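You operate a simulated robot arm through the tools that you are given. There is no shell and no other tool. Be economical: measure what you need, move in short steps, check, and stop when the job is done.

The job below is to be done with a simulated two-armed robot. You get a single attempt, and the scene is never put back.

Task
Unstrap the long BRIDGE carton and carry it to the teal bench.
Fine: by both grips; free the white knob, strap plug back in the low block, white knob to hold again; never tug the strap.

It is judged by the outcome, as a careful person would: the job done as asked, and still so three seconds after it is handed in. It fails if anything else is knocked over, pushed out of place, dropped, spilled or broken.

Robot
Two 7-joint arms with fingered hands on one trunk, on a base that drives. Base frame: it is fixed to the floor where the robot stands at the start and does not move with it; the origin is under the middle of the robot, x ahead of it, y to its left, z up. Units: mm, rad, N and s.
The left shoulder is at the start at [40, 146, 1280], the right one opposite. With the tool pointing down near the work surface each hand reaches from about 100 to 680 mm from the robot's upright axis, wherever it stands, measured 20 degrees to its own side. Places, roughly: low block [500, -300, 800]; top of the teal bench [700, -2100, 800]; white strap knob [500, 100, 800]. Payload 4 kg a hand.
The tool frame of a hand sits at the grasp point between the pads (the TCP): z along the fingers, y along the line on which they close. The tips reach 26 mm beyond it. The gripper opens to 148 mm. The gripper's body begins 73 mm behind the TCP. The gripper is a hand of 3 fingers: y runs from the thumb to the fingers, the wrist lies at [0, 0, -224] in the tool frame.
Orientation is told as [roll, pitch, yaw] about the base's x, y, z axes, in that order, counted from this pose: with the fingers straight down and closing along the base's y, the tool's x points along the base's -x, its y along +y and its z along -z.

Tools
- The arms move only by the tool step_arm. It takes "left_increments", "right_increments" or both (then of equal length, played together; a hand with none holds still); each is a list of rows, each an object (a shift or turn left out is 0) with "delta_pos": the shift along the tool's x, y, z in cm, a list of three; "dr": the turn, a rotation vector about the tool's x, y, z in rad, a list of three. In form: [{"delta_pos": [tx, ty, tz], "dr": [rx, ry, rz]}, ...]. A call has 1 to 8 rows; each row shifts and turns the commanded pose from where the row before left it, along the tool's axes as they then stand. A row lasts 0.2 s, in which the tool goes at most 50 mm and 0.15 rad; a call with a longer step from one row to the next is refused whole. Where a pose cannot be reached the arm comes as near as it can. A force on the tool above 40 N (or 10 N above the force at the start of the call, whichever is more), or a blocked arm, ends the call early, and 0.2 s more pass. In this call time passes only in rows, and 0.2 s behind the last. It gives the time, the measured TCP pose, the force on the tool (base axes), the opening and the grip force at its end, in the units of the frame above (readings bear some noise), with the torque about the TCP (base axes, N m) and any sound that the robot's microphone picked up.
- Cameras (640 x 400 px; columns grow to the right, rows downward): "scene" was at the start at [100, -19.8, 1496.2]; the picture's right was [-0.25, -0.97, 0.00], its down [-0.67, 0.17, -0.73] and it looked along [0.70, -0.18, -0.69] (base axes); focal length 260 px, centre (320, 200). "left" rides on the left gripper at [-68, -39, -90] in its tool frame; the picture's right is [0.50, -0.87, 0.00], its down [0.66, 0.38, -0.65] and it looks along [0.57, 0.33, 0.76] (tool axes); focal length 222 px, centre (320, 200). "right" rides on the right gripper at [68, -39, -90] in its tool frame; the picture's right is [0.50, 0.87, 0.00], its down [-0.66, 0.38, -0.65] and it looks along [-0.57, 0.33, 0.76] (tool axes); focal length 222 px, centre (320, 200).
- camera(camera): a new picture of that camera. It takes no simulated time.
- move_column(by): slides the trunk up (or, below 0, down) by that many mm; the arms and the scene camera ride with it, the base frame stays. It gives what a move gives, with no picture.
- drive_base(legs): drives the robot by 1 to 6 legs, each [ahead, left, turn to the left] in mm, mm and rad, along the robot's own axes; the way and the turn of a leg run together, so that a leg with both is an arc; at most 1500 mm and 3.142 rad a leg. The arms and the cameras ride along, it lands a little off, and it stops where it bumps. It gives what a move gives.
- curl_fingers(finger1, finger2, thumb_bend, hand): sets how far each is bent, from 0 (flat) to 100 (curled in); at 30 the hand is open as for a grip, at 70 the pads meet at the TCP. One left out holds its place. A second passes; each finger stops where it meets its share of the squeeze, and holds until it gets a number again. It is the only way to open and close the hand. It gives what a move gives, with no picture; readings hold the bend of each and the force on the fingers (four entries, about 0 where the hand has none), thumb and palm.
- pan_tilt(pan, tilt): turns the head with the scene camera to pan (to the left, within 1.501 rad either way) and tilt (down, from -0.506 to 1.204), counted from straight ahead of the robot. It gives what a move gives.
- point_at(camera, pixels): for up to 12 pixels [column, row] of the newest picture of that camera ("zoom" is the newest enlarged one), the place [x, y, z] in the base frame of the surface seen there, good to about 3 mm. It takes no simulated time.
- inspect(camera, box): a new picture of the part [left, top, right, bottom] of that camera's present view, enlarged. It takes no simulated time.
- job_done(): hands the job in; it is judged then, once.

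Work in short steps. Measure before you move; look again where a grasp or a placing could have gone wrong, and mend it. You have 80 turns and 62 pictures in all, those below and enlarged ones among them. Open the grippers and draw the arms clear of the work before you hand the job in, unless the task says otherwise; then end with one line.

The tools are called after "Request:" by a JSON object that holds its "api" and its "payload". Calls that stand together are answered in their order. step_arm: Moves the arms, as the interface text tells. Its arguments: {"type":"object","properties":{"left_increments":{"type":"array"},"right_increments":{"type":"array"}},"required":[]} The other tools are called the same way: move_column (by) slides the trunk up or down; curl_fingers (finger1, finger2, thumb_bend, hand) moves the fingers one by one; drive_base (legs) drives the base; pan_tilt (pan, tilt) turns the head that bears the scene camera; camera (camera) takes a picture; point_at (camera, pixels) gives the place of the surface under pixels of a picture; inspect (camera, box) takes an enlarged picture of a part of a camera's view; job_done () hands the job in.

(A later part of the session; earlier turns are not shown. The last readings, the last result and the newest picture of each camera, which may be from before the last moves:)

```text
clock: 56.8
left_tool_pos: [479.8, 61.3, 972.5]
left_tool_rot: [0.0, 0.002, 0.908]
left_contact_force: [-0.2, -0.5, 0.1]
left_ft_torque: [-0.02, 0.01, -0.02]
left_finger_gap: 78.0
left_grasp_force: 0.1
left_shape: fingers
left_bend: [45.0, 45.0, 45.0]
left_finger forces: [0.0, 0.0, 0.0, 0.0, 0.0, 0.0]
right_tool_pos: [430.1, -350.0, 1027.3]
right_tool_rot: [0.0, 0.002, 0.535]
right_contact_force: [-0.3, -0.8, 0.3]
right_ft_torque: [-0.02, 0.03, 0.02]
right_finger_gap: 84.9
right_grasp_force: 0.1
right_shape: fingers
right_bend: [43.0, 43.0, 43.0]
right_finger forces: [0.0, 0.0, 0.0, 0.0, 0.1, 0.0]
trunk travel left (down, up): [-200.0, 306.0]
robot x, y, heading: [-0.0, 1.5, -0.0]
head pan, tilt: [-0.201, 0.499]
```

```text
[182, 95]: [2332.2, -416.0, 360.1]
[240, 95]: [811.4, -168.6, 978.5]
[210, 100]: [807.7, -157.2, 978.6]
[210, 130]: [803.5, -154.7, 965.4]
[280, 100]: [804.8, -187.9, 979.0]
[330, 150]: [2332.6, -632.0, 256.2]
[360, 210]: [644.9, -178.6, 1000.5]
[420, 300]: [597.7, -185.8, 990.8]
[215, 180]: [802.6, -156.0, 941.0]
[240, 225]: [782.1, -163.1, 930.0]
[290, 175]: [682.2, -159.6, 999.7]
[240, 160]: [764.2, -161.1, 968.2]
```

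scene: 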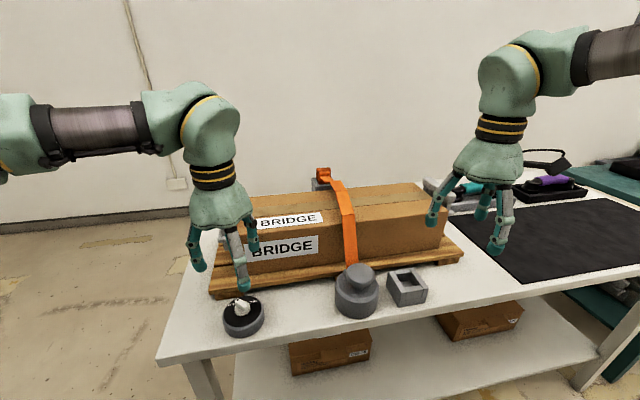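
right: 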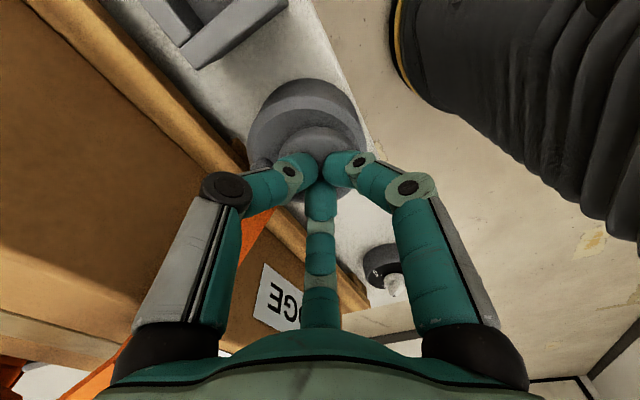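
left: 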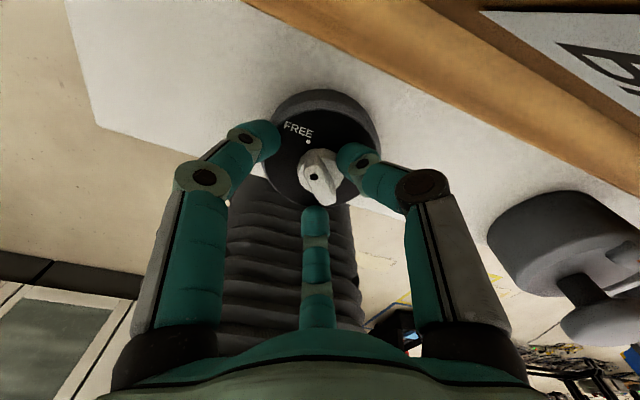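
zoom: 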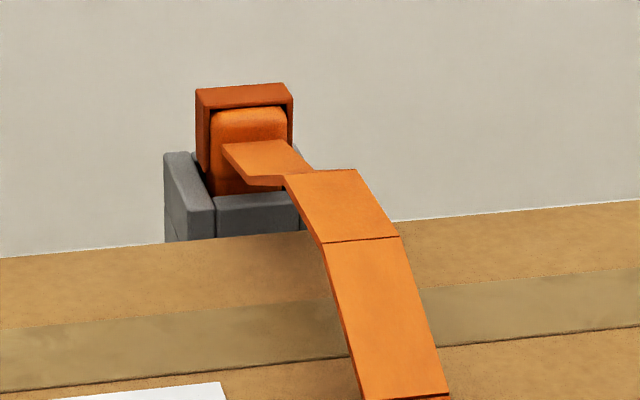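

Confirmed: the orange strap plug stands in a tall grey block behind the carton (head x≈803, y -155…-190, top 979, block top 930); the drum is the reel. To reach it I must drive forward, so I check the base clearance to the bench front edge (x≈443) by tilting the head down, and raise the trunk.

Request:
{"api": "move_column", "payload": {"by": 150}}

Request:
{"api": "pan_tilt", "payload": {"pan": -0.1, "tilt": 1.15}}

Request:
{"api": "camera", "payload": {"camera": "scene"}}

Request:
{"api": "point_at", "payload": {"camera": "scene", "pixels": [[320, 280], [320, 300], [320, 330], [320, 250], [320, 220], [250, 300], [400, 300], [200, 320], [450, 320], [320, 360], [320, 200], [320, 180]]}}

```text
clock: 58.5
left_tool_pos: [480.8, 62.5, 1120.7]
left_tool_rot: [0.0, 0.003, 0.908]
left_contact_force: [-1.4, -0.2, -0.7]
left_ft_torque: [-0.04, 0.03, 0.04]
left_finger_gap: 78.4
left_grasp_force: 0.0
left_shape: fingers
left_bend: [45.0, 45.0, 45.0]
left_finger forces: [0.0, 0.0, 0.0, 0.0, 0.0, 0.0]
right_tool_pos: [430.8, -350.9, 1177.6]
right_tool_rot: [-0.001, 0.002, 0.537]
right_contact_force: [0.6, 0.3, 0.0]
right_ft_torque: [0.04, 0.0, 0.02]
right_finger_gap: 84.8
right_grasp_force: 0.1
right_shape: fingers
right_bend: [43.0, 43.0, 43.0]
right_finger forces: [0.1, 0.1, 0.0, 0.0, 0.0, 0.0]
trunk travel left (down, up): [-350.0, 156.0]
robot x, y, heading: [-2.4, 2.1, -0.001]
head pan, tilt: [-0.201, 0.499]
```

```text
clock: 59.5
left_tool_pos: [480.2, 62.1, 1121.0]
left_tool_rot: [0.0, 0.003, 0.906]
left_contact_force: [-0.7, 0.5, -0.9]
left_ft_torque: [-0.02, -0.02, -0.04]
left_finger_gap: 78.1
left_grasp_force: 0.0
left_shape: fingers
left_bend: [45.0, 45.0, 45.0]
left_finger forces: [0.1, 0.0, 0.0, 0.0, 0.1, 0.0]
right_tool_pos: [430.9, -349.6, 1175.6]
right_tool_rot: [-0.001, 0.002, 0.536]
right_contact_force: [-0.5, -1.0, 0.4]
right_ft_torque: [0.01, -0.03, -0.02]
right_finger_gap: 84.8
right_grasp_force: 0.0
right_shape: fingers
right_bend: [43.0, 43.0, 43.0]
right_finger forces: [0.1, 0.1, 0.0, 0.0, 0.1, 0.0]
trunk travel left (down, up): [-350.0, 156.0]
robot x, y, heading: [0.6, -0.8, -0.001]
head pan, tilt: [-0.099, 1.15]
```

```text
17 pictures are left
```

scene: 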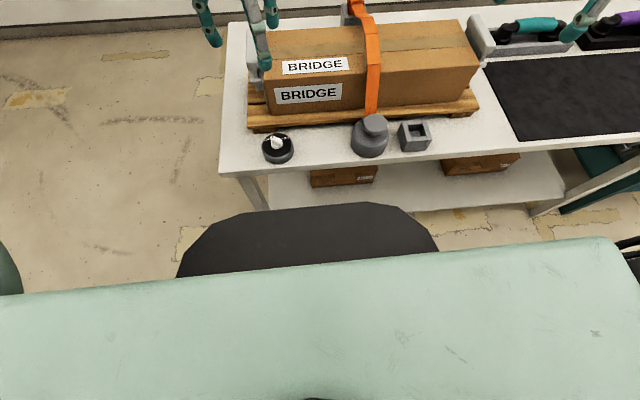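

```text
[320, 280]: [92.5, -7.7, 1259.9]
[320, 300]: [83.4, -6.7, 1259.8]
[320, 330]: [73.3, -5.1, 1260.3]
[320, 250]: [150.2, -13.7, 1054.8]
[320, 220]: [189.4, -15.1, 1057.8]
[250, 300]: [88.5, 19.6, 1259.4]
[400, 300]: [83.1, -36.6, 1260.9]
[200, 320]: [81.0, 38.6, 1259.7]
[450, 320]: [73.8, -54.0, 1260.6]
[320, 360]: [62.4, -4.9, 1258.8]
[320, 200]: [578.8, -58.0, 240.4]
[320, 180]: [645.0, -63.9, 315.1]
```

The trunk front is at x≈215 and nothing else protrudes to the bench edge; I drive ahead 170 mm in two legs with both hands high (≥1120, above carton and strap).

Request:
{"api": "drive_base", "payload": {"legs": [[100, 0, 0], [75, 0, 0]]}}

```text
clock: 61.3
left_tool_pos: [648.2, 61.8, 1122.6]
left_tool_rot: [-0.003, 0.0, 0.908]
left_contact_force: [0.0, -0.2, 0.4]
left_ft_torque: [0.0, -0.01, -0.02]
left_finger_gap: 78.1
left_grasp_force: 0.1
left_shape: fingers
left_bend: [45.0, 45.0, 45.0]
left_finger forces: [0.0, 0.1, 0.0, 0.0, 0.1, 0.0]
right_tool_pos: [598.4, -351.4, 1179.3]
right_tool_rot: [-0.002, -0.002, 0.538]
right_contact_force: [-0.4, 0.4, -0.1]
right_ft_torque: [0.01, -0.03, 0.0]
right_finger_gap: 84.9
right_grasp_force: 0.0
right_shape: fingers
right_bend: [43.0, 43.0, 43.0]
right_finger forces: [0.0, 0.0, 0.1, 0.0, 0.0, 0.1]
trunk travel left (down, up): [-350.0, 156.0]
robot x, y, heading: [172.7, 0.9, 0.002]
head pan, tilt: [-0.099, 1.15]
```

Driven without a bump. I turn the right hand to yaw -0.52 (so the strap leaves between two digits).

Request:
{"api": "step_arm", "payload": {"right_increments": [{"dr": [0, 0, 0.1325]}, {"dr": [0, 0, 0.1325]}, {"dr": [0, 0, 0.1325]}, {"dr": [0, 0, 0.1325]}, {"dr": [0, 0, 0.1325]}, {"dr": [0, 0, 0.1325]}, {"dr": [0, 0, 0.1325]}, {"dr": [0, 0, 0.1325]}]}}

Request:
{"api": "step_arm", "payload": {"right_increments": [{"delta_pos": [-1.6, 4.37, 0.8]}, {"delta_pos": [-1.6, 4.37, 0.8]}, {"delta_pos": [-1.6, 4.37, 0.8]}, {"delta_pos": [-1.6, 4.37, 0.8]}, {"delta_pos": [-1.6, 4.37, 0.8]}, {"delta_pos": [-1.6, 4.37, 0.8]}]}}

Request:
{"api": "camera", "payload": {"camera": "right"}}

```text
clock: 63.1
left_tool_pos: [652.9, 61.7, 1120.8]
left_tool_rot: [0.001, 0.003, 0.907]
left_contact_force: [0.3, -0.4, 0.6]
left_ft_torque: [-0.02, 0.01, -0.01]
left_finger_gap: 78.3
left_grasp_force: 0.1
left_shape: fingers
left_bend: [45.0, 45.0, 45.0]
left_finger forces: [0.0, 0.0, 0.1, 0.0, 0.1, 0.0]
right_tool_pos: [601.8, -349.2, 1176.3]
right_tool_rot: [-0.003, 0.003, -0.527]
right_contact_force: [0.0, 0.1, -0.1]
right_ft_torque: [0.01, -0.03, 0.03]
right_finger_gap: 84.9
right_grasp_force: 0.0
right_shape: fingers
right_bend: [43.0, 43.0, 43.0]
right_finger forces: [0.1, 0.1, 0.1, 0.0, 0.0, 0.1]
trunk travel left (down, up): [-350.0, 156.0]
robot x, y, heading: [171.2, 0.4, 0.003]
head pan, tilt: [-0.099, 1.15]
```

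```text
clock: 64.5
left_tool_pos: [653.1, 62.2, 1121.5]
left_tool_rot: [0.001, 0.004, 0.909]
left_contact_force: [1.0, 0.4, -0.2]
left_ft_torque: [-0.01, -0.02, 0.0]
left_finger_gap: 78.1
left_grasp_force: 0.1
left_shape: fingers
left_bend: [45.0, 45.0, 45.0]
left_finger forces: [0.1, 0.1, 0.0, 0.0, 0.0, 0.1]
right_tool_pos: [725.8, -245.4, 1149.9]
right_tool_rot: [-0.002, 0.003, -0.524]
right_contact_force: [-0.1, 0.0, 0.2]
right_ft_torque: [0.01, 0.02, 0.02]
right_finger_gap: 85.2
right_grasp_force: 0.0
right_shape: fingers
right_bend: [43.0, 43.0, 43.0]
right_finger forces: [0.0, 0.0, 0.0, 0.1, 0.1, 0.1]
right hand out of reach, approached as far as the arm can: row 4, 5, 6
trunk travel left (down, up): [-350.0, 156.0]
robot x, y, heading: [172.4, 0.4, 0.004]
head pan, tilt: [-0.099, 1.15]
```

```text
16 pictures are left
```

right: 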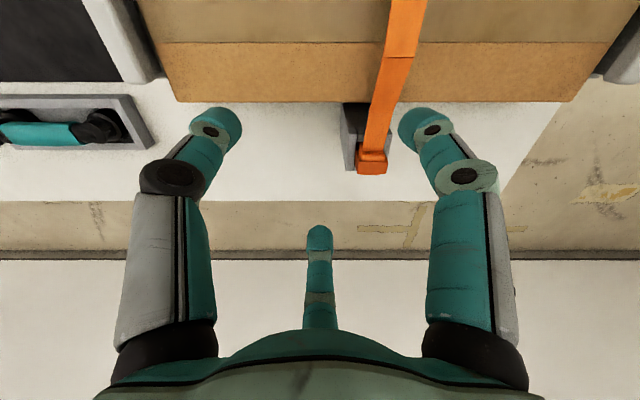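

The arm is at its reach limit at this height; the plug is visible at (373,160). I drive 30 mm more, raise the trunk 40 mm, and measure the plug from a zoom.

Request:
{"api": "drive_base", "payload": {"legs": [[30, 0, 0]]}}

Request:
{"api": "move_column", "payload": {"by": 40}}

Request:
{"api": "inspect", "payload": {"camera": "right", "box": [320, 60, 440, 180]}}

Request:
{"api": "point_at", "payload": {"camera": "right", "pixels": [[373, 140], [373, 130], [373, 150], [362, 140], [384, 140]]}}

```text
clock: 65.3
left_tool_pos: [675.1, 61.6, 1125.4]
left_tool_rot: [-0.004, -0.003, 0.907]
left_contact_force: [0.2, -0.6, 0.4]
left_ft_torque: [-0.01, -0.03, 0.0]
left_finger_gap: 77.9
left_grasp_force: 0.2
left_shape: fingers
left_bend: [45.0, 45.0, 45.0]
left_finger forces: [0.0, 0.1, 0.0, 0.0, 0.1, 0.0]
right_tool_pos: [748.2, -245.2, 1156.1]
right_tool_rot: [0.002, -0.005, -0.525]
right_contact_force: [-1.1, 1.1, -0.2]
right_ft_torque: [0.01, -0.06, -0.03]
right_finger_gap: 84.8
right_grasp_force: 0.1
right_shape: fingers
right_bend: [43.0, 43.0, 43.0]
right_finger forces: [0.1, 0.0, 0.0, 0.0, 0.1, 0.1]
trunk travel left (down, up): [-350.0, 156.0]
robot x, y, heading: [203.3, -0.3, -0.002]
head pan, tilt: [-0.099, 1.15]
```

```text
clock: 66.2
left_tool_pos: [684.1, 61.2, 1161.5]
left_tool_rot: [0.0, 0.004, 0.907]
left_contact_force: [0.8, 0.0, 0.4]
left_ft_torque: [0.01, 0.06, -0.01]
left_finger_gap: 77.9
left_grasp_force: 0.1
left_shape: fingers
left_bend: [45.0, 45.0, 45.0]
left_finger forces: [0.1, 0.0, 0.0, 0.1, 0.1, 0.0]
right_tool_pos: [755.7, -245.2, 1190.4]
right_tool_rot: [-0.001, 0.001, -0.524]
right_contact_force: [0.2, -0.4, 0.2]
right_ft_torque: [0.0, 0.02, -0.02]
right_finger_gap: 85.0
right_grasp_force: 0.1
right_shape: fingers
right_bend: [43.0, 43.0, 43.0]
right_finger forces: [0.0, 0.0, 0.1, 0.0, 0.0, 0.1]
trunk travel left (down, up): [-390.0, 116.0]
robot x, y, heading: [200.4, 2.7, -0.001]
head pan, tilt: [-0.099, 1.15]
```

```text
3.33 times, centred on (380, 120) of right
```

zoom: 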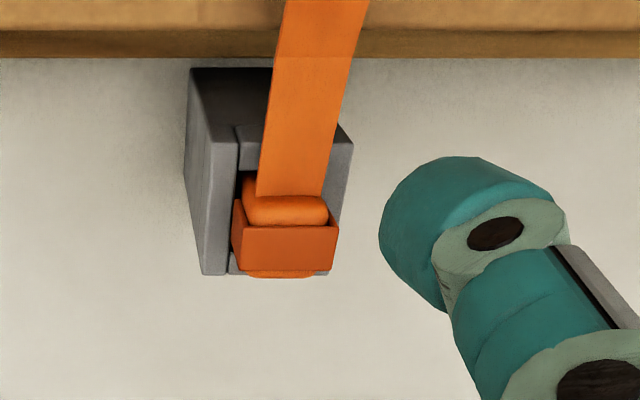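

```text
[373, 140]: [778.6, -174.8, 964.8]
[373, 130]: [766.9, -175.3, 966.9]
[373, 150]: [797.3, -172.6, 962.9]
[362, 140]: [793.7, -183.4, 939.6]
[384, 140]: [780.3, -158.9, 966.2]
```

I measure the plug and block in this zoom.

Request:
{"api": "point_at", "payload": {"camera": "zoom", "pixels": [[285, 250], [245, 250], [328, 250], [285, 232], [285, 265], [285, 212], [255, 210], [318, 205], [215, 180], [235, 262], [300, 165], [340, 160]]}}

```text
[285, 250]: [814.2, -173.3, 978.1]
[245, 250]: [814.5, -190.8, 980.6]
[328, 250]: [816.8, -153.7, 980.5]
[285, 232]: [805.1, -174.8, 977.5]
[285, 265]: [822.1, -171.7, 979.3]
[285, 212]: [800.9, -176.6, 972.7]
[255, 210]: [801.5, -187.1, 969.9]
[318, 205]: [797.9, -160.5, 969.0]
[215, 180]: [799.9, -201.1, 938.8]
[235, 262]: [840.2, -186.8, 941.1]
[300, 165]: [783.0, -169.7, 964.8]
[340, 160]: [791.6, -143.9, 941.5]
```

Plug head is ≈24×39 mm (x 803-827, y -192…-153, top 979), centre [814,-173]; block top 940. I bring the right hand above it at z≈1050.

Request:
{"api": "step_arm", "payload": {"right_increments": [{"delta_pos": [0, 0, 4.3]}, {"delta_pos": [0, 0, 4.3]}, {"delta_pos": [0, 0, 4.3]}, {"delta_pos": [-0.67, 4.55, 0]}, {"delta_pos": [-0.67, 4.55, 0]}, {}]}}

Request:
{"api": "camera", "payload": {"camera": "right"}}

Request:
{"api": "point_at", "payload": {"camera": "right", "pixels": [[320, 130], [320, 140], [320, 120], [310, 130], [330, 130]]}}

```text
clock: 67.6
left_tool_pos: [680.4, 61.2, 1162.3]
left_tool_rot: [0.0, 0.002, 0.908]
left_contact_force: [1.1, 0.2, -0.1]
left_ft_torque: [0.04, 0.0, 0.0]
left_finger_gap: 78.3
left_grasp_force: 0.1
left_shape: fingers
left_bend: [45.0, 45.0, 45.0]
left_finger forces: [0.1, 0.1, 0.0, 0.0, 0.0, 0.0]
right_tool_pos: [757.2, -221.2, 1071.6]
right_tool_rot: [0.001, 0.0, -0.523]
right_contact_force: [-0.1, -0.1, -0.9]
right_ft_torque: [-0.03, 0.02, 0.02]
right_finger_gap: 85.3
right_grasp_force: 0.1
right_shape: fingers
right_bend: [43.0, 43.0, 43.0]
right_finger forces: [0.1, 0.0, 0.0, 0.1, 0.0, 0.0]
right hand out of reach, approached as far as the arm can: row 4, 5
trunk travel left (down, up): [-390.0, 116.0]
robot x, y, heading: [199.8, -0.8, 0.0]
head pan, tilt: [-0.099, 1.15]
```

```text
14 pictures are left
```

right: 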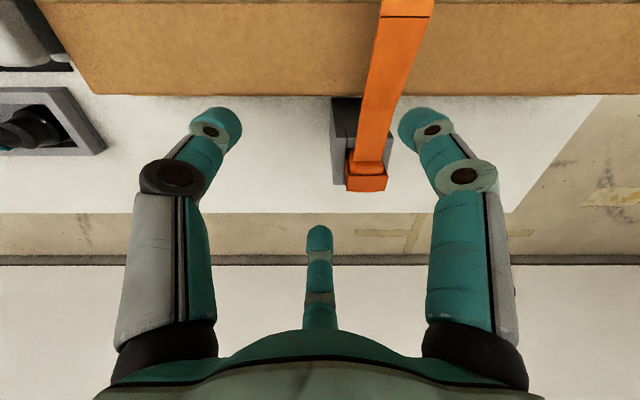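

```text
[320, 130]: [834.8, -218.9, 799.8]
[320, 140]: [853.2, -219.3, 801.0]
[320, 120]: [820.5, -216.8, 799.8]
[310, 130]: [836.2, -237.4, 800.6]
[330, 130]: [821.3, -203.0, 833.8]
```

Reach is limited by the yaw. Better plan: yaw 0 with thumb on the plug's -y face and both fingers on its +y face, TCP offset to y≈-159 so the fingers stay clear of the strap. I turn to yaw 0 and try to move over the plug.

Request:
{"api": "step_arm", "payload": {"right_increments": [{"dr": [0, 0, -0.131]}, {"dr": [0, 0, -0.131]}, {"dr": [0, 0, -0.131]}, {"dr": [0, 0, -0.131]}, {"delta_pos": [-2.8, 3.1, 0]}, {"delta_pos": [-2.8, 3.1, 0.5]}, {"delta_pos": [0, 0, 1.5]}]}}

```text
clock: 69.2
left_tool_pos: [681.1, 61.4, 1161.9]
left_tool_rot: [0.001, 0.0, 0.91]
left_contact_force: [-0.9, 0.0, -0.3]
left_ft_torque: [-0.02, -0.03, 0.01]
left_finger_gap: 78.0
left_grasp_force: 0.1
left_shape: fingers
left_bend: [45.0, 45.0, 45.0]
left_finger forces: [0.1, 0.0, 0.0, 0.0, 0.0, 0.0]
right_tool_pos: [752.5, -219.0, 1058.6]
right_tool_rot: [0.003, -0.003, 0.001]
right_contact_force: [0.6, -0.8, 0.1]
right_ft_torque: [0.02, 0.02, -0.01]
right_finger_gap: 85.0
right_grasp_force: 0.0
right_shape: fingers
right_bend: [43.0, 43.0, 43.0]
right_finger forces: [0.0, 0.0, 0.0, 0.0, 0.0, 0.1]
right hand out of reach, approached as far as the arm can: row 5, 6
trunk travel left (down, up): [-390.0, 116.0]
robot x, y, heading: [201.2, -3.6, -0.005]
head pan, tilt: [-0.099, 1.15]
```

Still short; the quoted 680 mm reach is with the wrist below the shoulder. I raise the trunk to its top (+115), then lower the hand and extend.

Request:
{"api": "move_column", "payload": {"by": 115}}

Request:
{"api": "step_arm", "payload": {"right_increments": [{"delta_pos": [0, 0, 4.5]}, {"delta_pos": [0, 0, 4.5]}, {"delta_pos": [0, 0, 3.5]}, {"delta_pos": [-3.1, 3.0, 0]}, {"delta_pos": [-3.0, 3.0, 0]}]}}

```text
clock: 70.6
left_tool_pos: [680.4, 61.6, 1277.1]
left_tool_rot: [0.0, 0.002, 0.907]
left_contact_force: [-1.0, -0.2, 0.4]
left_ft_torque: [0.01, 0.01, -0.03]
left_finger_gap: 77.6
left_grasp_force: 0.0
left_shape: fingers
left_bend: [45.0, 45.0, 45.0]
left_finger forces: [0.0, 0.0, 0.0, 0.0, 0.1, 0.1]
right_tool_pos: [752.3, -220.4, 1174.1]
right_tool_rot: [0.002, -0.001, 0.001]
right_contact_force: [0.4, -0.9, -0.1]
right_ft_torque: [-0.03, -0.01, 0.0]
right_finger_gap: 85.1
right_grasp_force: 0.0
right_shape: fingers
right_bend: [43.0, 43.0, 43.0]
right_finger forces: [0.0, 0.0, 0.0, 0.0, 0.0, 0.0]
trunk travel left (down, up): [-505.0, 1.0]
robot x, y, heading: [200.2, 2.1, -0.004]
head pan, tilt: [-0.099, 1.15]
```

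```text
clock: 71.8
left_tool_pos: [680.7, 61.4, 1276.9]
left_tool_rot: [-0.001, 0.002, 0.909]
left_contact_force: [-0.5, 0.7, -0.1]
left_ft_torque: [0.02, 0.0, -0.01]
left_finger_gap: 78.1
left_grasp_force: 0.1
left_shape: fingers
left_bend: [45.0, 45.0, 45.0]
left_finger forces: [0.0, 0.1, 0.0, 0.1, 0.0, 0.0]
right_tool_pos: [732.6, -231.2, 1102.0]
right_tool_rot: [0.003, -0.003, 0.001]
right_contact_force: [-0.1, 0.2, -0.7]
right_ft_torque: [-0.03, 0.05, 0.01]
right_finger_gap: 84.9
right_grasp_force: 0.1
right_shape: fingers
right_bend: [43.0, 43.0, 43.0]
right_finger forces: [0.0, 0.0, 0.1, 0.0, 0.0, 0.0]
right hand out of reach, approached as far as the arm can: row 1, 2, 3, 4, 5
trunk travel left (down, up): [-505.0, 1.0]
robot x, y, heading: [198.7, -0.4, 0.004]
head pan, tilt: [-0.099, 1.15]
```

Raising hurt the reach. Instead I pitch the right hand by -0.45 rad (fingers forward, wrist ~97 mm back), which suits a pinch on the plug's ±y faces, and lower the trunk again.

Request:
{"api": "step_arm", "payload": {"right_increments": [{"delta_pos": [0, 0, -2], "dr": [0, -0.15, 0]}, {"delta_pos": [0, 0, -2], "dr": [0, -0.15, 0]}, {"delta_pos": [0, 0, -2], "dr": [0, -0.15, 0]}]}}

Request:
{"api": "move_column", "payload": {"by": -115}}

```text
clock: 72.6
left_tool_pos: [680.5, 60.0, 1277.6]
left_tool_rot: [-0.002, 0.002, 0.908]
left_contact_force: [-0.4, 0.5, -1.3]
left_ft_torque: [0.01, 0.01, 0.01]
left_finger_gap: 78.1
left_grasp_force: 0.1
left_shape: fingers
left_bend: [45.0, 45.0, 45.0]
left_finger forces: [0.0, 0.0, 0.0, 0.1, 0.0, 0.0]
right_tool_pos: [721.2, -234.9, 1160.9]
right_tool_rot: [0.004, -0.453, 0.002]
right_contact_force: [-0.1, 0.4, 0.2]
right_ft_torque: [0.01, 0.01, 0.02]
right_finger_gap: 85.4
right_grasp_force: 0.2
right_shape: fingers
right_bend: [43.0, 43.0, 43.0]
right_finger forces: [0.0, 0.1, 0.0, 0.0, 0.0, 0.1]
trunk travel left (down, up): [-505.0, 1.0]
robot x, y, heading: [201.8, -0.1, -0.007]
head pan, tilt: [-0.099, 1.15]
```

```text
clock: 74.1
left_tool_pos: [680.5, 62.7, 1161.6]
left_tool_rot: [-0.001, 0.001, 0.909]
left_contact_force: [-0.2, -0.1, 0.4]
left_ft_torque: [-0.01, 0.02, 0.04]
left_finger_gap: 78.2
left_grasp_force: 0.2
left_shape: fingers
left_bend: [45.0, 45.0, 45.0]
left_finger forces: [0.0, 0.1, 0.0, 0.0, 0.1, 0.0]
right_tool_pos: [721.4, -234.1, 1045.4]
right_tool_rot: [0.003, -0.452, 0.0]
right_contact_force: [-0.3, 1.3, -0.7]
right_ft_torque: [-0.02, 0.0, -0.01]
right_finger_gap: 85.1
right_grasp_force: 0.0
right_shape: fingers
right_bend: [43.0, 43.0, 43.0]
right_finger forces: [0.1, 0.1, 0.0, 0.1, 0.1, 0.0]
trunk travel left (down, up): [-390.0, 116.0]
robot x, y, heading: [200.6, 2.0, -0.004]
head pan, tilt: [-0.099, 1.15]
```

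Move over the plug at z≈1045 with the tilted hand.

Request:
{"api": "step_arm", "payload": {"right_increments": [{"delta_pos": [-2.78, 2.0, 1.35]}, {"delta_pos": [-2.78, 2.5, 1.35]}, {"delta_pos": [-2.77, 3.0, 1.35]}]}}

Request:
{"api": "camera", "payload": {"camera": "right"}}

```text
clock: 74.9
left_tool_pos: [680.8, 60.4, 1161.9]
left_tool_rot: [-0.002, 0.001, 0.908]
left_contact_force: [0.5, -0.6, 1.1]
left_ft_torque: [0.0, 0.0, 0.01]
left_finger_gap: 78.0
left_grasp_force: 0.0
left_shape: fingers
left_bend: [45.0, 45.0, 45.0]
left_finger forces: [0.0, 0.0, 0.1, 0.0, 0.1, 0.0]
right_tool_pos: [799.4, -181.3, 1053.5]
right_tool_rot: [0.005, -0.451, 0.0]
right_contact_force: [-0.1, -0.1, -0.3]
right_ft_torque: [0.01, -0.01, -0.02]
right_finger_gap: 85.0
right_grasp_force: 0.1
right_shape: fingers
right_bend: [43.0, 43.0, 43.0]
right_finger forces: [0.0, 0.0, 0.0, 0.0, 0.0, 0.0]
right hand out of reach, approached as far as the arm can: row 3
trunk travel left (down, up): [-390.0, 116.0]
robot x, y, heading: [203.3, -2.2, -0.002]
head pan, tilt: [-0.099, 1.15]
```

```text
13 pictures are left
```

right: 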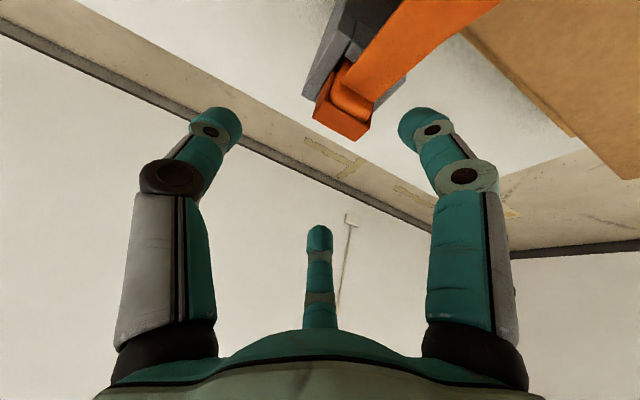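

Nearly there; the plug is at (345,100). I pitch 0.2 more, advance to over the plug, pre-set the digits (fingers 55, thumb 42), then lower with the trunk so the arm geometry stays.

Request:
{"api": "step_arm", "payload": {"right_increments": [{"dr": [0, -0.1, 0]}, {"dr": [0, -0.1, 0]}, {"delta_pos": [-0.56, 2.2, 0.42]}]}}

Request:
{"api": "curl_fingers", "payload": {"hand": "right", "finger1": 54, "finger2": 54, "thumb_bend": 40}}

Request:
{"api": "camera", "payload": {"camera": "right"}}

Request:
{"api": "point_at", "payload": {"camera": "right", "pixels": [[340, 100], [345, 110], [350, 90], [335, 95], [355, 110], [340, 115], [360, 95], [330, 105]]}}

```text
clock: 75.7
left_tool_pos: [682.7, 62.6, 1161.9]
left_tool_rot: [-0.002, 0.003, 0.906]
left_contact_force: [-0.1, -0.8, -0.2]
left_ft_torque: [0.0, -0.01, -0.04]
left_finger_gap: 77.9
left_grasp_force: 0.1
left_shape: fingers
left_bend: [45.0, 45.0, 45.0]
left_finger forces: [0.0, 0.0, 0.0, 0.1, 0.0, 0.1]
right_tool_pos: [801.3, -163.9, 1055.0]
right_tool_rot: [0.003, -0.653, 0.0]
right_contact_force: [-0.5, 1.0, -0.2]
right_ft_torque: [-0.03, 0.01, -0.01]
right_finger_gap: 85.3
right_grasp_force: 0.1
right_shape: fingers
right_bend: [43.0, 43.0, 43.0]
right_finger forces: [0.1, 0.1, 0.0, 0.1, 0.1, 0.0]
right hand out of reach, approached as far as the arm can: row 3
trunk travel left (down, up): [-390.0, 116.0]
robot x, y, heading: [199.0, 1.5, 0.002]
head pan, tilt: [-0.099, 1.15]
```

```text
clock: 76.7
left_tool_pos: [679.9, 60.9, 1161.8]
left_tool_rot: [-0.002, 0.003, 0.908]
left_contact_force: [-0.2, 0.7, -0.4]
left_ft_torque: [0.0, 0.01, -0.01]
left_finger_gap: 78.3
left_grasp_force: 0.1
left_shape: fingers
left_bend: [45.0, 45.0, 45.0]
left_finger forces: [0.0, 0.0, 0.2, 0.0, 0.0, 0.0]
right_tool_pos: [801.2, -165.1, 1056.2]
right_tool_rot: [0.004, -0.652, 0.001]
right_contact_force: [0.1, -0.4, 0.0]
right_ft_torque: [0.01, -0.01, 0.03]
right_finger_gap: 73.1
right_grasp_force: 0.0
right_shape: fingers
right_bend: [54.0, 54.0, 40.0]
right_finger forces: [0.1, 0.0, 0.0, 0.1, 0.1, 0.0]
trunk travel left (down, up): [-390.0, 116.0]
robot x, y, heading: [200.9, -2.4, 0.0]
head pan, tilt: [-0.099, 1.15]
```

```text
12 pictures are left
```

right: 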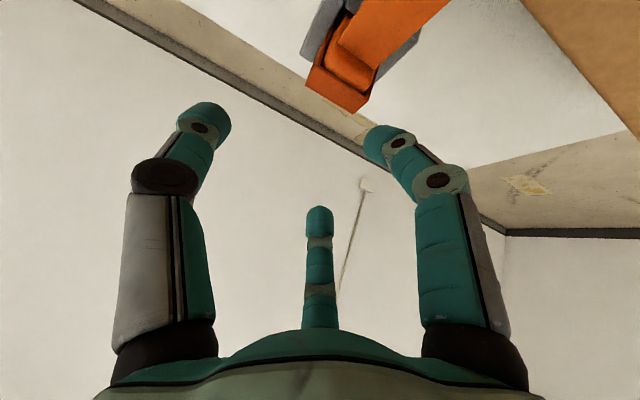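

```text
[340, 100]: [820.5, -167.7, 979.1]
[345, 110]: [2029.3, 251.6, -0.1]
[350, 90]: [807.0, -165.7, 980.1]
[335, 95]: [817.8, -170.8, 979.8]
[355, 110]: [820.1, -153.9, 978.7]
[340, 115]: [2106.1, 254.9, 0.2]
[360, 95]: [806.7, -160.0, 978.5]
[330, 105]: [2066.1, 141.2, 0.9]
```

TCP is ≈5 mm short in x and y; I nudge the base by 8 mm ahead and 6 mm left rather than strain the arm, then lower the trunk 70 mm.

Request:
{"api": "drive_base", "payload": {"legs": [[8, 6, 0]]}}

Request:
{"api": "move_column", "payload": {"by": -62}}

Request:
{"api": "camera", "payload": {"camera": "right"}}

```text
clock: 77.5
left_tool_pos: [685.8, 65.4, 1162.3]
left_tool_rot: [0.002, 0.001, 0.905]
left_contact_force: [0.3, -0.2, -0.1]
left_ft_torque: [0.01, -0.01, 0.03]
left_finger_gap: 77.9
left_grasp_force: 0.1
left_shape: fingers
left_bend: [45.0, 45.0, 45.0]
left_finger forces: [0.0, 0.1, 0.1, 0.0, 0.0, 0.1]
right_tool_pos: [804.8, -162.3, 1055.3]
right_tool_rot: [0.003, -0.652, -0.003]
right_contact_force: [-0.8, 0.2, -0.1]
right_ft_torque: [0.0, 0.0, 0.01]
right_finger_gap: 73.3
right_grasp_force: 0.1
right_shape: fingers
right_bend: [54.0, 54.0, 40.0]
right_finger forces: [0.0, 0.0, 0.0, 0.1, 0.0, 0.0]
trunk travel left (down, up): [-390.0, 116.0]
robot x, y, heading: [201.9, 6.8, 0.001]
head pan, tilt: [-0.099, 1.15]
stopped in leg 1: the robot was blocked; the commanded pose is now the measured one
```

```text
clock: 78.6
left_tool_pos: [686.0, 64.5, 1101.1]
left_tool_rot: [-0.001, 0.001, 0.904]
left_contact_force: [-0.8, 0.5, -0.2]
left_ft_torque: [0.01, 0.03, 0.0]
left_finger_gap: 78.3
left_grasp_force: 0.1
left_shape: fingers
left_bend: [45.0, 45.0, 45.0]
left_finger forces: [0.0, 0.1, 0.0, 0.0, 0.0, 0.0]
right_tool_pos: [804.2, -163.6, 994.2]
right_tool_rot: [0.002, -0.653, -0.004]
right_contact_force: [0.0, -0.7, -0.7]
right_ft_torque: [-0.01, -0.02, 0.01]
right_finger_gap: 73.3
right_grasp_force: 0.1
right_shape: fingers
right_bend: [54.0, 54.0, 40.0]
right_finger forces: [0.1, 0.1, 0.1, 0.1, 0.0, 0.1]
trunk travel left (down, up): [-328.0, 178.0]
robot x, y, heading: [205.9, 3.1, -0.002]
head pan, tilt: [-0.099, 1.15]
```

```text
11 pictures are left
```

right: 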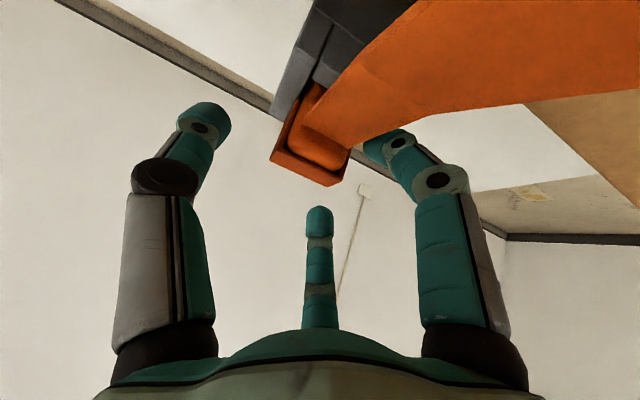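

The base touched something and stopped (no further driving that way). TCP is [804,-163.5,994]; I shift the hand 5 mm in +y if the arm can, and lower another 15 mm.

Request:
{"api": "step_arm", "payload": {"right_increments": [{"delta_pos": [0, 0.5, 0]}, {}]}}

Request:
{"api": "move_column", "payload": {"by": -15}}

```text
clock: 79.2
left_tool_pos: [686.1, 64.4, 1099.8]
left_tool_rot: [-0.003, 0.003, 0.905]
left_contact_force: [0.2, -0.6, 0.3]
left_ft_torque: [0.0, 0.0, 0.03]
left_finger_gap: 78.3
left_grasp_force: 0.0
left_shape: fingers
left_bend: [45.0, 45.0, 45.0]
left_finger forces: [0.0, 0.1, 0.0, 0.0, 0.0, 0.0]
right_tool_pos: [804.1, -160.9, 996.7]
right_tool_rot: [0.006, -0.652, -0.003]
right_contact_force: [1.2, -0.4, 0.0]
right_ft_torque: [0.03, -0.02, -0.03]
right_finger_gap: 73.3
right_grasp_force: 0.1
right_shape: fingers
right_bend: [54.0, 54.0, 40.0]
right_finger forces: [0.1, 0.0, 0.1, 0.0, 0.0, 0.1]
right hand out of reach, approached as far as the arm can: row 1
trunk travel left (down, up): [-328.0, 178.0]
robot x, y, heading: [207.6, 4.5, -0.004]
head pan, tilt: [-0.099, 1.15]
```

```text
clock: 79.8
left_tool_pos: [684.9, 64.1, 1087.3]
left_tool_rot: [-0.001, 0.002, 0.906]
left_contact_force: [-0.3, -0.4, 0.2]
left_ft_torque: [-0.03, 0.0, -0.02]
left_finger_gap: 78.1
left_grasp_force: 0.1
left_shape: fingers
left_bend: [45.0, 45.0, 45.0]
left_finger forces: [0.0, 0.0, 0.0, 0.0, 0.1, 0.0]
right_tool_pos: [802.4, -160.3, 982.4]
right_tool_rot: [0.007, -0.654, -0.004]
right_contact_force: [-2.5, 1.2, 7.6]
right_ft_torque: [0.12, 0.09, -0.02]
right_finger_gap: 68.9
right_grasp_force: 3.7
right_shape: fingers
right_bend: [58.0, 54.0, 40.0]
right_finger forces: [7.6, 0.0, 0.0, 0.0, 0.1, 0.1]
trunk travel left (down, up): [-313.0, 193.0]
robot x, y, heading: [203.1, 0.4, -0.005]
head pan, tilt: [-0.099, 1.15]
```

Finger 1 lightly touches the block top (7.6 N), so this is low enough. I raise 3 mm and close all digits.

Request:
{"api": "move_column", "payload": {"by": 3}}

Request:
{"api": "curl_fingers", "payload": {"hand": "right", "finger1": 72, "finger2": 72, "thumb_bend": 64}}

Request:
{"api": "camera", "payload": {"camera": "right"}}

```text
clock: 80.3
left_tool_pos: [685.6, 65.7, 1088.7]
left_tool_rot: [-0.002, 0.001, 0.907]
left_contact_force: [-0.3, -0.6, -0.6]
left_ft_torque: [0.02, 0.04, 0.02]
left_finger_gap: 78.1
left_grasp_force: 0.0
left_shape: fingers
left_bend: [45.0, 45.0, 45.0]
left_finger forces: [0.1, 0.1, 0.0, 0.1, 0.0, 0.1]
right_tool_pos: [803.1, -161.0, 984.7]
right_tool_rot: [0.006, -0.654, -0.001]
right_contact_force: [0.2, 0.6, 3.5]
right_ft_torque: [0.09, -0.07, -0.02]
right_finger_gap: 69.6
right_grasp_force: 2.0
right_shape: fingers
right_bend: [57.0, 54.0, 40.0]
right_finger forces: [3.7, 0.0, 0.0, 0.0, 0.0, 0.0]
trunk travel left (down, up): [-316.0, 190.0]
robot x, y, heading: [207.3, 4.9, -0.002]
head pan, tilt: [-0.099, 1.15]
```

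```text
clock: 81.3
left_tool_pos: [686.0, 65.6, 1087.8]
left_tool_rot: [-0.002, 0.001, 0.905]
left_contact_force: [-0.1, -0.8, -0.5]
left_ft_torque: [-0.03, 0.0, 0.03]
left_finger_gap: 77.9
left_grasp_force: 0.0
left_shape: fingers
left_bend: [45.0, 45.0, 45.0]
left_finger forces: [0.1, 0.0, 0.1, 0.1, 0.0, 0.0]
right_tool_pos: [803.5, -160.9, 983.4]
right_tool_rot: [0.005, -0.653, -0.004]
right_contact_force: [0.2, -2.0, 0.1]
right_ft_torque: [-0.09, 0.05, -0.07]
right_finger_gap: 31.8
right_grasp_force: 10.7
right_shape: fingers
right_bend: [67.0, 68.0, 56.0]
right_finger forces: [5.5, 4.7, 0.0, 0.0, 11.6, 0.1]
trunk travel left (down, up): [-316.0, 190.0]
robot x, y, heading: [205.1, 5.0, -0.002]
head pan, tilt: [-0.099, 1.15]
```

```text
10 pictures are left
```

right: 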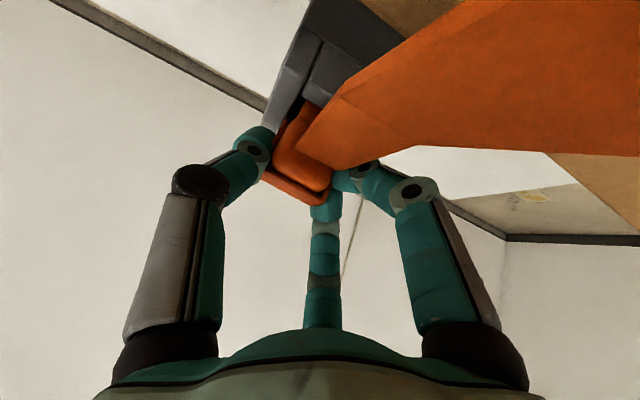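

A good opposed grip (fingers 5.5+4.7 N vs thumb 11.6 N). I tighten a bit and lift straight up with the trunk.

Request:
{"api": "curl_fingers", "payload": {"hand": "right", "finger1": 78, "finger2": 78, "thumb_bend": 70}}

Request:
{"api": "move_column", "payload": {"by": 70}}

Request:
{"api": "camera", "payload": {"camera": "right"}}

```text
clock: 82.3
left_tool_pos: [686.3, 64.5, 1088.9]
left_tool_rot: [-0.001, 0.002, 0.905]
left_contact_force: [0.5, -0.1, 0.9]
left_ft_torque: [0.02, -0.01, 0.05]
left_finger_gap: 78.1
left_grasp_force: 0.0
left_shape: fingers
left_bend: [45.0, 45.0, 45.0]
left_finger forces: [0.1, 0.0, 0.0, 0.0, 0.1, 0.0]
right_tool_pos: [804.0, -160.7, 983.2]
right_tool_rot: [0.006, -0.653, -0.002]
right_contact_force: [0.7, -4.2, 0.2]
right_ft_torque: [-0.24, -0.02, -0.16]
right_finger_gap: 31.1
right_grasp_force: 18.9
right_shape: fingers
right_bend: [72.0, 73.0, 58.0]
right_finger forces: [9.1, 9.5, 0.0, 0.0, 18.9, 0.1]
trunk travel left (down, up): [-316.0, 190.0]
robot x, y, heading: [208.7, 2.6, -0.001]
head pan, tilt: [-0.099, 1.15]
```

```text
clock: 83.4
left_tool_pos: [686.1, 63.8, 1158.1]
left_tool_rot: [-0.001, 0.001, 0.905]
left_contact_force: [0.0, -0.6, 0.4]
left_ft_torque: [-0.01, 0.0, 0.0]
left_finger_gap: 78.1
left_grasp_force: 0.1
left_shape: fingers
left_bend: [45.0, 45.0, 45.0]
left_finger forces: [0.0, 0.1, 0.1, 0.0, 0.1, 0.0]
right_tool_pos: [802.9, -160.3, 1053.0]
right_tool_rot: [0.005, -0.653, -0.003]
right_contact_force: [0.4, 0.0, -1.1]
right_ft_torque: [-0.01, -0.01, -0.01]
right_finger_gap: 31.2
right_grasp_force: 19.8
right_shape: fingers
right_bend: [72.0, 73.0, 59.0]
right_finger forces: [11.4, 11.4, 0.0, 0.0, 17.7, 0.0]
trunk travel left (down, up): [-386.0, 120.0]
robot x, y, heading: [202.9, 5.8, -0.002]
head pan, tilt: [-0.099, 1.15]
```

```text
9 pictures are left
```

right: 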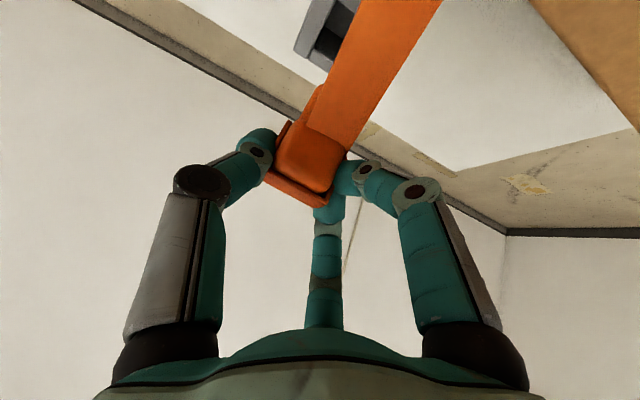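

The plug is out and hanging upright from the hand. I raise 40 mm more to clear the carton and drive straight back 300 mm.

Request:
{"api": "move_column", "payload": {"by": 40}}

Request:
{"api": "drive_base", "payload": {"legs": [[-150, 0, 0], [-150, 0, 0]]}}

```text
clock: 84.2
left_tool_pos: [686.2, 65.4, 1199.4]
left_tool_rot: [-0.001, 0.002, 0.906]
left_contact_force: [-0.6, -0.2, 0.6]
left_ft_torque: [-0.03, 0.01, -0.02]
left_finger_gap: 78.2
left_grasp_force: 0.0
left_shape: fingers
left_bend: [45.0, 45.0, 45.0]
left_finger forces: [0.0, 0.0, 0.0, 0.0, 0.1, 0.1]
right_tool_pos: [804.1, -160.0, 1093.7]
right_tool_rot: [0.004, -0.652, -0.005]
right_contact_force: [0.4, 0.5, -1.2]
right_ft_torque: [-0.03, 0.01, 0.02]
right_finger_gap: 31.1
right_grasp_force: 20.3
right_shape: fingers
right_bend: [72.0, 73.0, 59.0]
right_finger forces: [11.3, 11.4, 0.1, 0.1, 17.6, 0.0]
trunk travel left (down, up): [-426.0, 80.0]
robot x, y, heading: [206.3, 3.3, 0.004]
head pan, tilt: [-0.099, 1.15]
```

```text
clock: 86.6
left_tool_pos: [386.4, 66.0, 1197.9]
left_tool_rot: [0.001, 0.004, 0.907]
left_contact_force: [-0.6, -0.3, -0.4]
left_ft_torque: [0.0, 0.03, -0.02]
left_finger_gap: 78.1
left_grasp_force: 0.1
left_shape: fingers
left_bend: [45.0, 45.0, 45.0]
left_finger forces: [0.0, 0.0, 0.0, 0.0, 0.1, 0.1]
right_tool_pos: [504.4, -159.7, 1092.4]
right_tool_rot: [0.006, -0.649, -0.002]
right_contact_force: [0.1, -0.4, -1.3]
right_ft_torque: [0.05, 0.0, -0.03]
right_finger_gap: 31.0
right_grasp_force: 20.1
right_shape: fingers
right_bend: [72.0, 73.0, 59.0]
right_finger forces: [11.3, 11.4, 0.0, 0.1, 17.7, 0.0]
trunk travel left (down, up): [-426.0, 80.0]
robot x, y, heading: [-100.4, 4.4, 0.002]
head pan, tilt: [-0.099, 1.15]
```

Now I move the hand laterally to over the low block ([466,-275.5]), then lower with the trunk to TCP ≈942 and check.

Request:
{"api": "step_arm", "payload": {"right_increments": [{"delta_pos": [1.02, -3.86, -0.78]}, {"delta_pos": [1.02, -3.86, -0.78]}, {"delta_pos": [1.02, -3.86, -0.78]}, {}]}}

Request:
{"api": "move_column", "payload": {"by": -150}}

Request:
{"api": "pan_tilt", "payload": {"pan": -0.45, "tilt": 0.65}}

Request:
{"api": "camera", "payload": {"camera": "scene"}}

```text
clock: 87.6
left_tool_pos: [384.6, 67.4, 1197.3]
left_tool_rot: [-0.003, 0.005, 0.908]
left_contact_force: [0.7, 0.1, -0.8]
left_ft_torque: [-0.01, 0.02, 0.02]
left_finger_gap: 78.3
left_grasp_force: 0.1
left_shape: fingers
left_bend: [45.0, 45.0, 45.0]
left_finger forces: [0.0, 0.0, 0.1, 0.0, 0.0, 0.1]
right_tool_pos: [464.5, -274.3, 1093.0]
right_tool_rot: [0.005, -0.651, 0.0]
right_contact_force: [0.8, 0.5, -0.8]
right_ft_torque: [0.03, 0.01, 0.0]
right_finger_gap: 31.0
right_grasp_force: 19.7
right_shape: fingers
right_bend: [72.0, 73.0, 59.0]
right_finger forces: [11.2, 11.4, 0.1, 0.0, 17.5, 0.1]
trunk travel left (down, up): [-426.0, 80.0]
robot x, y, heading: [-97.6, 3.4, -0.005]
head pan, tilt: [-0.099, 1.15]
```

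```text
clock: 89.3
left_tool_pos: [384.2, 66.5, 1048.7]
left_tool_rot: [-0.002, 0.001, 0.908]
left_contact_force: [0.7, 0.0, 0.8]
left_ft_torque: [0.0, 0.01, -0.02]
left_finger_gap: 78.0
left_grasp_force: 0.1
left_shape: fingers
left_bend: [45.0, 45.0, 45.0]
left_finger forces: [0.0, 0.0, 0.1, 0.0, 0.1, 0.0]
right_tool_pos: [464.5, -274.4, 943.0]
right_tool_rot: [0.005, -0.652, -0.001]
right_contact_force: [1.3, -0.1, -1.2]
right_ft_torque: [0.01, 0.02, 0.0]
right_finger_gap: 30.8
right_grasp_force: 20.2
right_shape: fingers
right_bend: [72.0, 73.0, 59.0]
right_finger forces: [11.2, 11.4, 0.0, 0.0, 17.5, 0.0]
trunk travel left (down, up): [-276.0, 230.0]
robot x, y, heading: [-95.9, 2.4, -0.002]
head pan, tilt: [-0.099, 1.15]
```

```text
clock: 90.3
left_tool_pos: [383.2, 65.6, 1048.7]
left_tool_rot: [-0.002, 0.001, 0.906]
left_contact_force: [0.0, -0.3, -0.2]
left_ft_torque: [0.0, 0.01, 0.03]
left_finger_gap: 78.4
left_grasp_force: 0.0
left_shape: fingers
left_bend: [45.0, 45.0, 45.0]
left_finger forces: [0.0, 0.0, 0.0, 0.0, 0.1, 0.0]
right_tool_pos: [463.8, -274.9, 943.7]
right_tool_rot: [0.006, -0.653, -0.001]
right_contact_force: [0.7, -0.6, -1.9]
right_ft_torque: [0.01, 0.03, 0.01]
right_finger_gap: 30.9
right_grasp_force: 20.1
right_shape: fingers
right_bend: [72.0, 73.0, 59.0]
right_finger forces: [11.2, 11.3, 0.0, 0.0, 17.5, 0.0]
trunk travel left (down, up): [-276.0, 230.0]
robot x, y, heading: [-95.8, 2.1, 0.001]
head pan, tilt: [-0.45, 0.649]
```

```text
8 pictures are left
```

scene: 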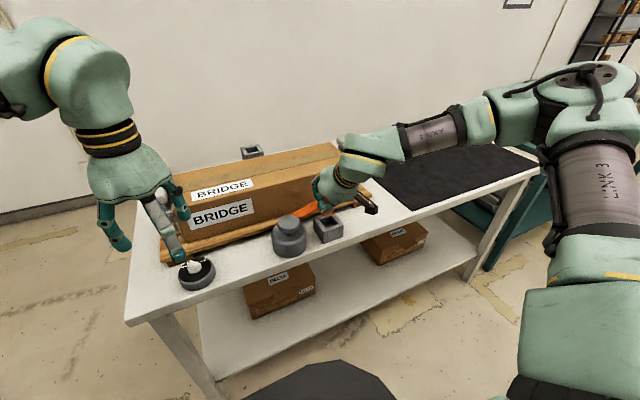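

The strap no longer crosses the carton; plug hangs just above the block. I correct 1.5 mm and lower gently.

Request:
{"api": "step_arm", "payload": {"right_increments": [{"delta_pos": [-0.13, -0.09, 0.1]}, {}]}}

Request:
{"api": "move_column", "payload": {"by": -38}}

Request:
{"api": "inspect", "payload": {"camera": "scene", "box": [260, 130, 390, 230]}}

```text
clock: 90.9
left_tool_pos: [384.7, 64.7, 1047.7]
left_tool_rot: [-0.001, 0.003, 0.908]
left_contact_force: [0.4, 0.4, -0.3]
left_ft_torque: [0.0, 0.02, 0.01]
left_finger_gap: 78.1
left_grasp_force: 0.1
left_shape: fingers
left_bend: [45.0, 45.0, 45.0]
left_finger forces: [0.1, 0.0, 0.0, 0.0, 0.0, 0.0]
right_tool_pos: [466.2, -274.5, 944.5]
right_tool_rot: [0.007, -0.652, -0.001]
right_contact_force: [-0.5, 1.4, 0.3]
right_ft_torque: [-0.01, 0.04, 0.01]
right_finger_gap: 31.3
right_grasp_force: 20.5
right_shape: fingers
right_bend: [72.0, 73.0, 59.0]
right_finger forces: [11.2, 11.5, 0.0, 0.0, 17.5, 0.1]
trunk travel left (down, up): [-276.0, 230.0]
robot x, y, heading: [-98.2, 4.5, -0.004]
head pan, tilt: [-0.45, 0.649]
```

```text
clock: 91.7
left_tool_pos: [383.6, 66.2, 1011.4]
left_tool_rot: [-0.003, 0.0, 0.908]
left_contact_force: [0.6, 0.1, -0.2]
left_ft_torque: [-0.01, 0.0, -0.03]
left_finger_gap: 78.0
left_grasp_force: 0.1
left_shape: fingers
left_bend: [45.0, 45.0, 45.0]
left_finger forces: [0.1, 0.0, 0.1, 0.0, 0.0, 0.1]
right_tool_pos: [465.7, -275.6, 906.4]
right_tool_rot: [0.006, -0.652, -0.003]
right_contact_force: [-2.0, -2.6, 3.6]
right_ft_torque: [-0.22, 0.0, -0.15]
right_finger_gap: 31.1
right_grasp_force: 20.6
right_shape: fingers
right_bend: [73.0, 73.0, 59.0]
right_finger forces: [11.2, 11.2, 0.0, 0.1, 19.4, 0.1]
trunk travel left (down, up): [-238.0, 268.0]
robot x, y, heading: [-96.2, 3.8, -0.001]
head pan, tilt: [-0.45, 0.649]
```

```text
4.00 times, centred on (325, 180) of scene
```

zoom: 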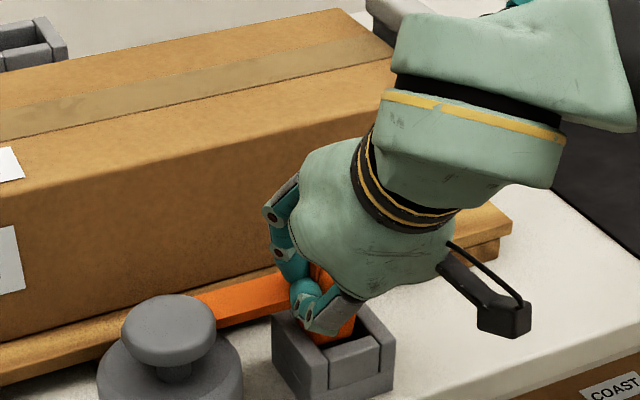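

The plug is entering the block (3.6 N). I lower the remaining ~15 mm.

Request:
{"api": "move_column", "payload": {"by": -15}}

```text
clock: 92.3
left_tool_pos: [383.6, 65.2, 995.1]
left_tool_rot: [0.0, 0.003, 0.907]
left_contact_force: [0.5, 0.4, -0.1]
left_ft_torque: [0.0, 0.02, -0.02]
left_finger_gap: 78.1
left_grasp_force: 0.1
left_shape: fingers
left_bend: [45.0, 45.0, 45.0]
left_finger forces: [0.0, 0.0, 0.1, 0.0, 0.0, 0.0]
right_tool_pos: [466.2, -277.2, 890.4]
right_tool_rot: [0.005, -0.649, -0.002]
right_contact_force: [1.1, -5.3, -1.8]
right_ft_torque: [-0.35, -0.03, -0.17]
right_finger_gap: 31.3
right_grasp_force: 19.5
right_shape: fingers
right_bend: [73.0, 73.0, 59.0]
right_finger forces: [9.5, 9.6, 0.0, 0.1, 20.1, 0.1]
trunk travel left (down, up): [-223.0, 283.0]
robot x, y, heading: [-97.2, 3.4, -0.002]
head pan, tilt: [-0.45, 0.649]
```

At seating height with no upward force. I press 3 mm further to feel the bottom, then open the digits.

Request:
{"api": "move_column", "payload": {"by": -3}}

Request:
{"api": "curl_fingers", "payload": {"hand": "right", "finger1": 57, "finger2": 57, "thumb_bend": 42}}

Request:
{"api": "move_column", "payload": {"by": 120}}

Request:
{"api": "inspect", "payload": {"camera": "scene", "box": [150, 130, 430, 330]}}

```text
clock: 92.8
left_tool_pos: [384.8, 65.3, 993.1]
left_tool_rot: [0.0, 0.001, 0.91]
left_contact_force: [-0.3, 1.1, 0.6]
left_ft_torque: [0.01, -0.01, 0.0]
left_finger_gap: 77.9
left_grasp_force: 0.0
left_shape: fingers
left_bend: [45.0, 45.0, 45.0]
left_finger forces: [0.1, 0.0, 0.0, 0.0, 0.0, 0.0]
right_tool_pos: [466.0, -277.1, 888.8]
right_tool_rot: [0.008, -0.652, -0.002]
right_contact_force: [0.3, -6.5, -1.1]
right_ft_torque: [-0.37, 0.02, -0.15]
right_finger_gap: 30.9
right_grasp_force: 20.1
right_shape: fingers
right_bend: [73.0, 73.0, 59.0]
right_finger forces: [9.5, 9.7, 0.0, 0.0, 20.5, 0.0]
trunk travel left (down, up): [-220.0, 286.0]
robot x, y, heading: [-95.2, 5.4, -0.006]
head pan, tilt: [-0.45, 0.649]
```

```text
clock: 93.8
left_tool_pos: [383.2, 66.8, 993.1]
left_tool_rot: [-0.002, 0.002, 0.907]
left_contact_force: [-0.5, -1.3, -0.8]
left_ft_torque: [0.0, 0.05, 0.0]
left_finger_gap: 78.2
left_grasp_force: 0.1
left_shape: fingers
left_bend: [45.0, 45.0, 45.0]
left_finger forces: [0.0, 0.0, 0.0, 0.0, 0.0, 0.0]
right_tool_pos: [465.5, -274.6, 888.7]
right_tool_rot: [0.005, -0.653, -0.001]
right_contact_force: [-0.5, 0.8, 3.8]
right_ft_torque: [0.04, 0.05, 0.01]
right_finger_gap: 63.7
right_grasp_force: 1.4
right_shape: fingers
right_bend: [59.0, 56.0, 42.0]
right_finger forces: [4.0, 0.0, 0.0, 0.1, 0.0, 0.1]
trunk travel left (down, up): [-220.0, 286.0]
robot x, y, heading: [-97.4, 3.8, 0.005]
head pan, tilt: [-0.45, 0.649]
```

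```text
clock: 95.3
left_tool_pos: [383.9, 66.6, 1111.4]
left_tool_rot: [0.002, 0.002, 0.907]
left_contact_force: [1.2, 1.2, 0.8]
left_ft_torque: [-0.01, 0.01, 0.02]
left_finger_gap: 77.8
left_grasp_force: 0.0
left_shape: fingers
left_bend: [45.0, 45.0, 45.0]
left_finger forces: [0.1, 0.0, 0.0, 0.0, 0.0, 0.1]
right_tool_pos: [466.0, -275.3, 1007.4]
right_tool_rot: [0.005, -0.653, -0.001]
right_contact_force: [-0.7, -0.4, 0.1]
right_ft_torque: [0.04, 0.0, -0.03]
right_finger_gap: 66.3
right_grasp_force: 0.0
right_shape: fingers
right_bend: [56.0, 56.0, 42.0]
right_finger forces: [0.1, 0.0, 0.1, 0.1, 0.1, 0.0]
trunk travel left (down, up): [-340.0, 166.0]
robot x, y, heading: [-97.0, 5.7, -0.004]
head pan, tilt: [-0.45, 0.649]
```

```text
2.00 times, centred on (290, 230) of scene
```

zoom: 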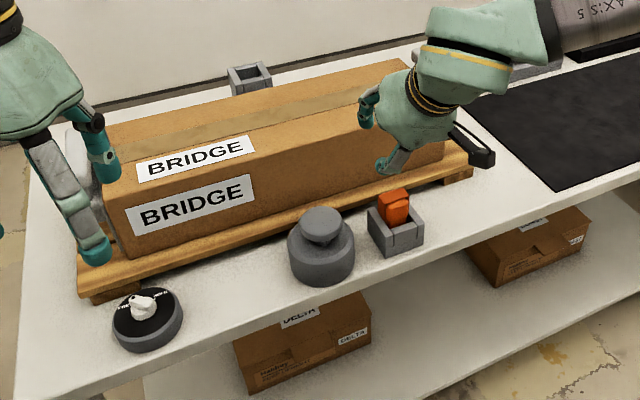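

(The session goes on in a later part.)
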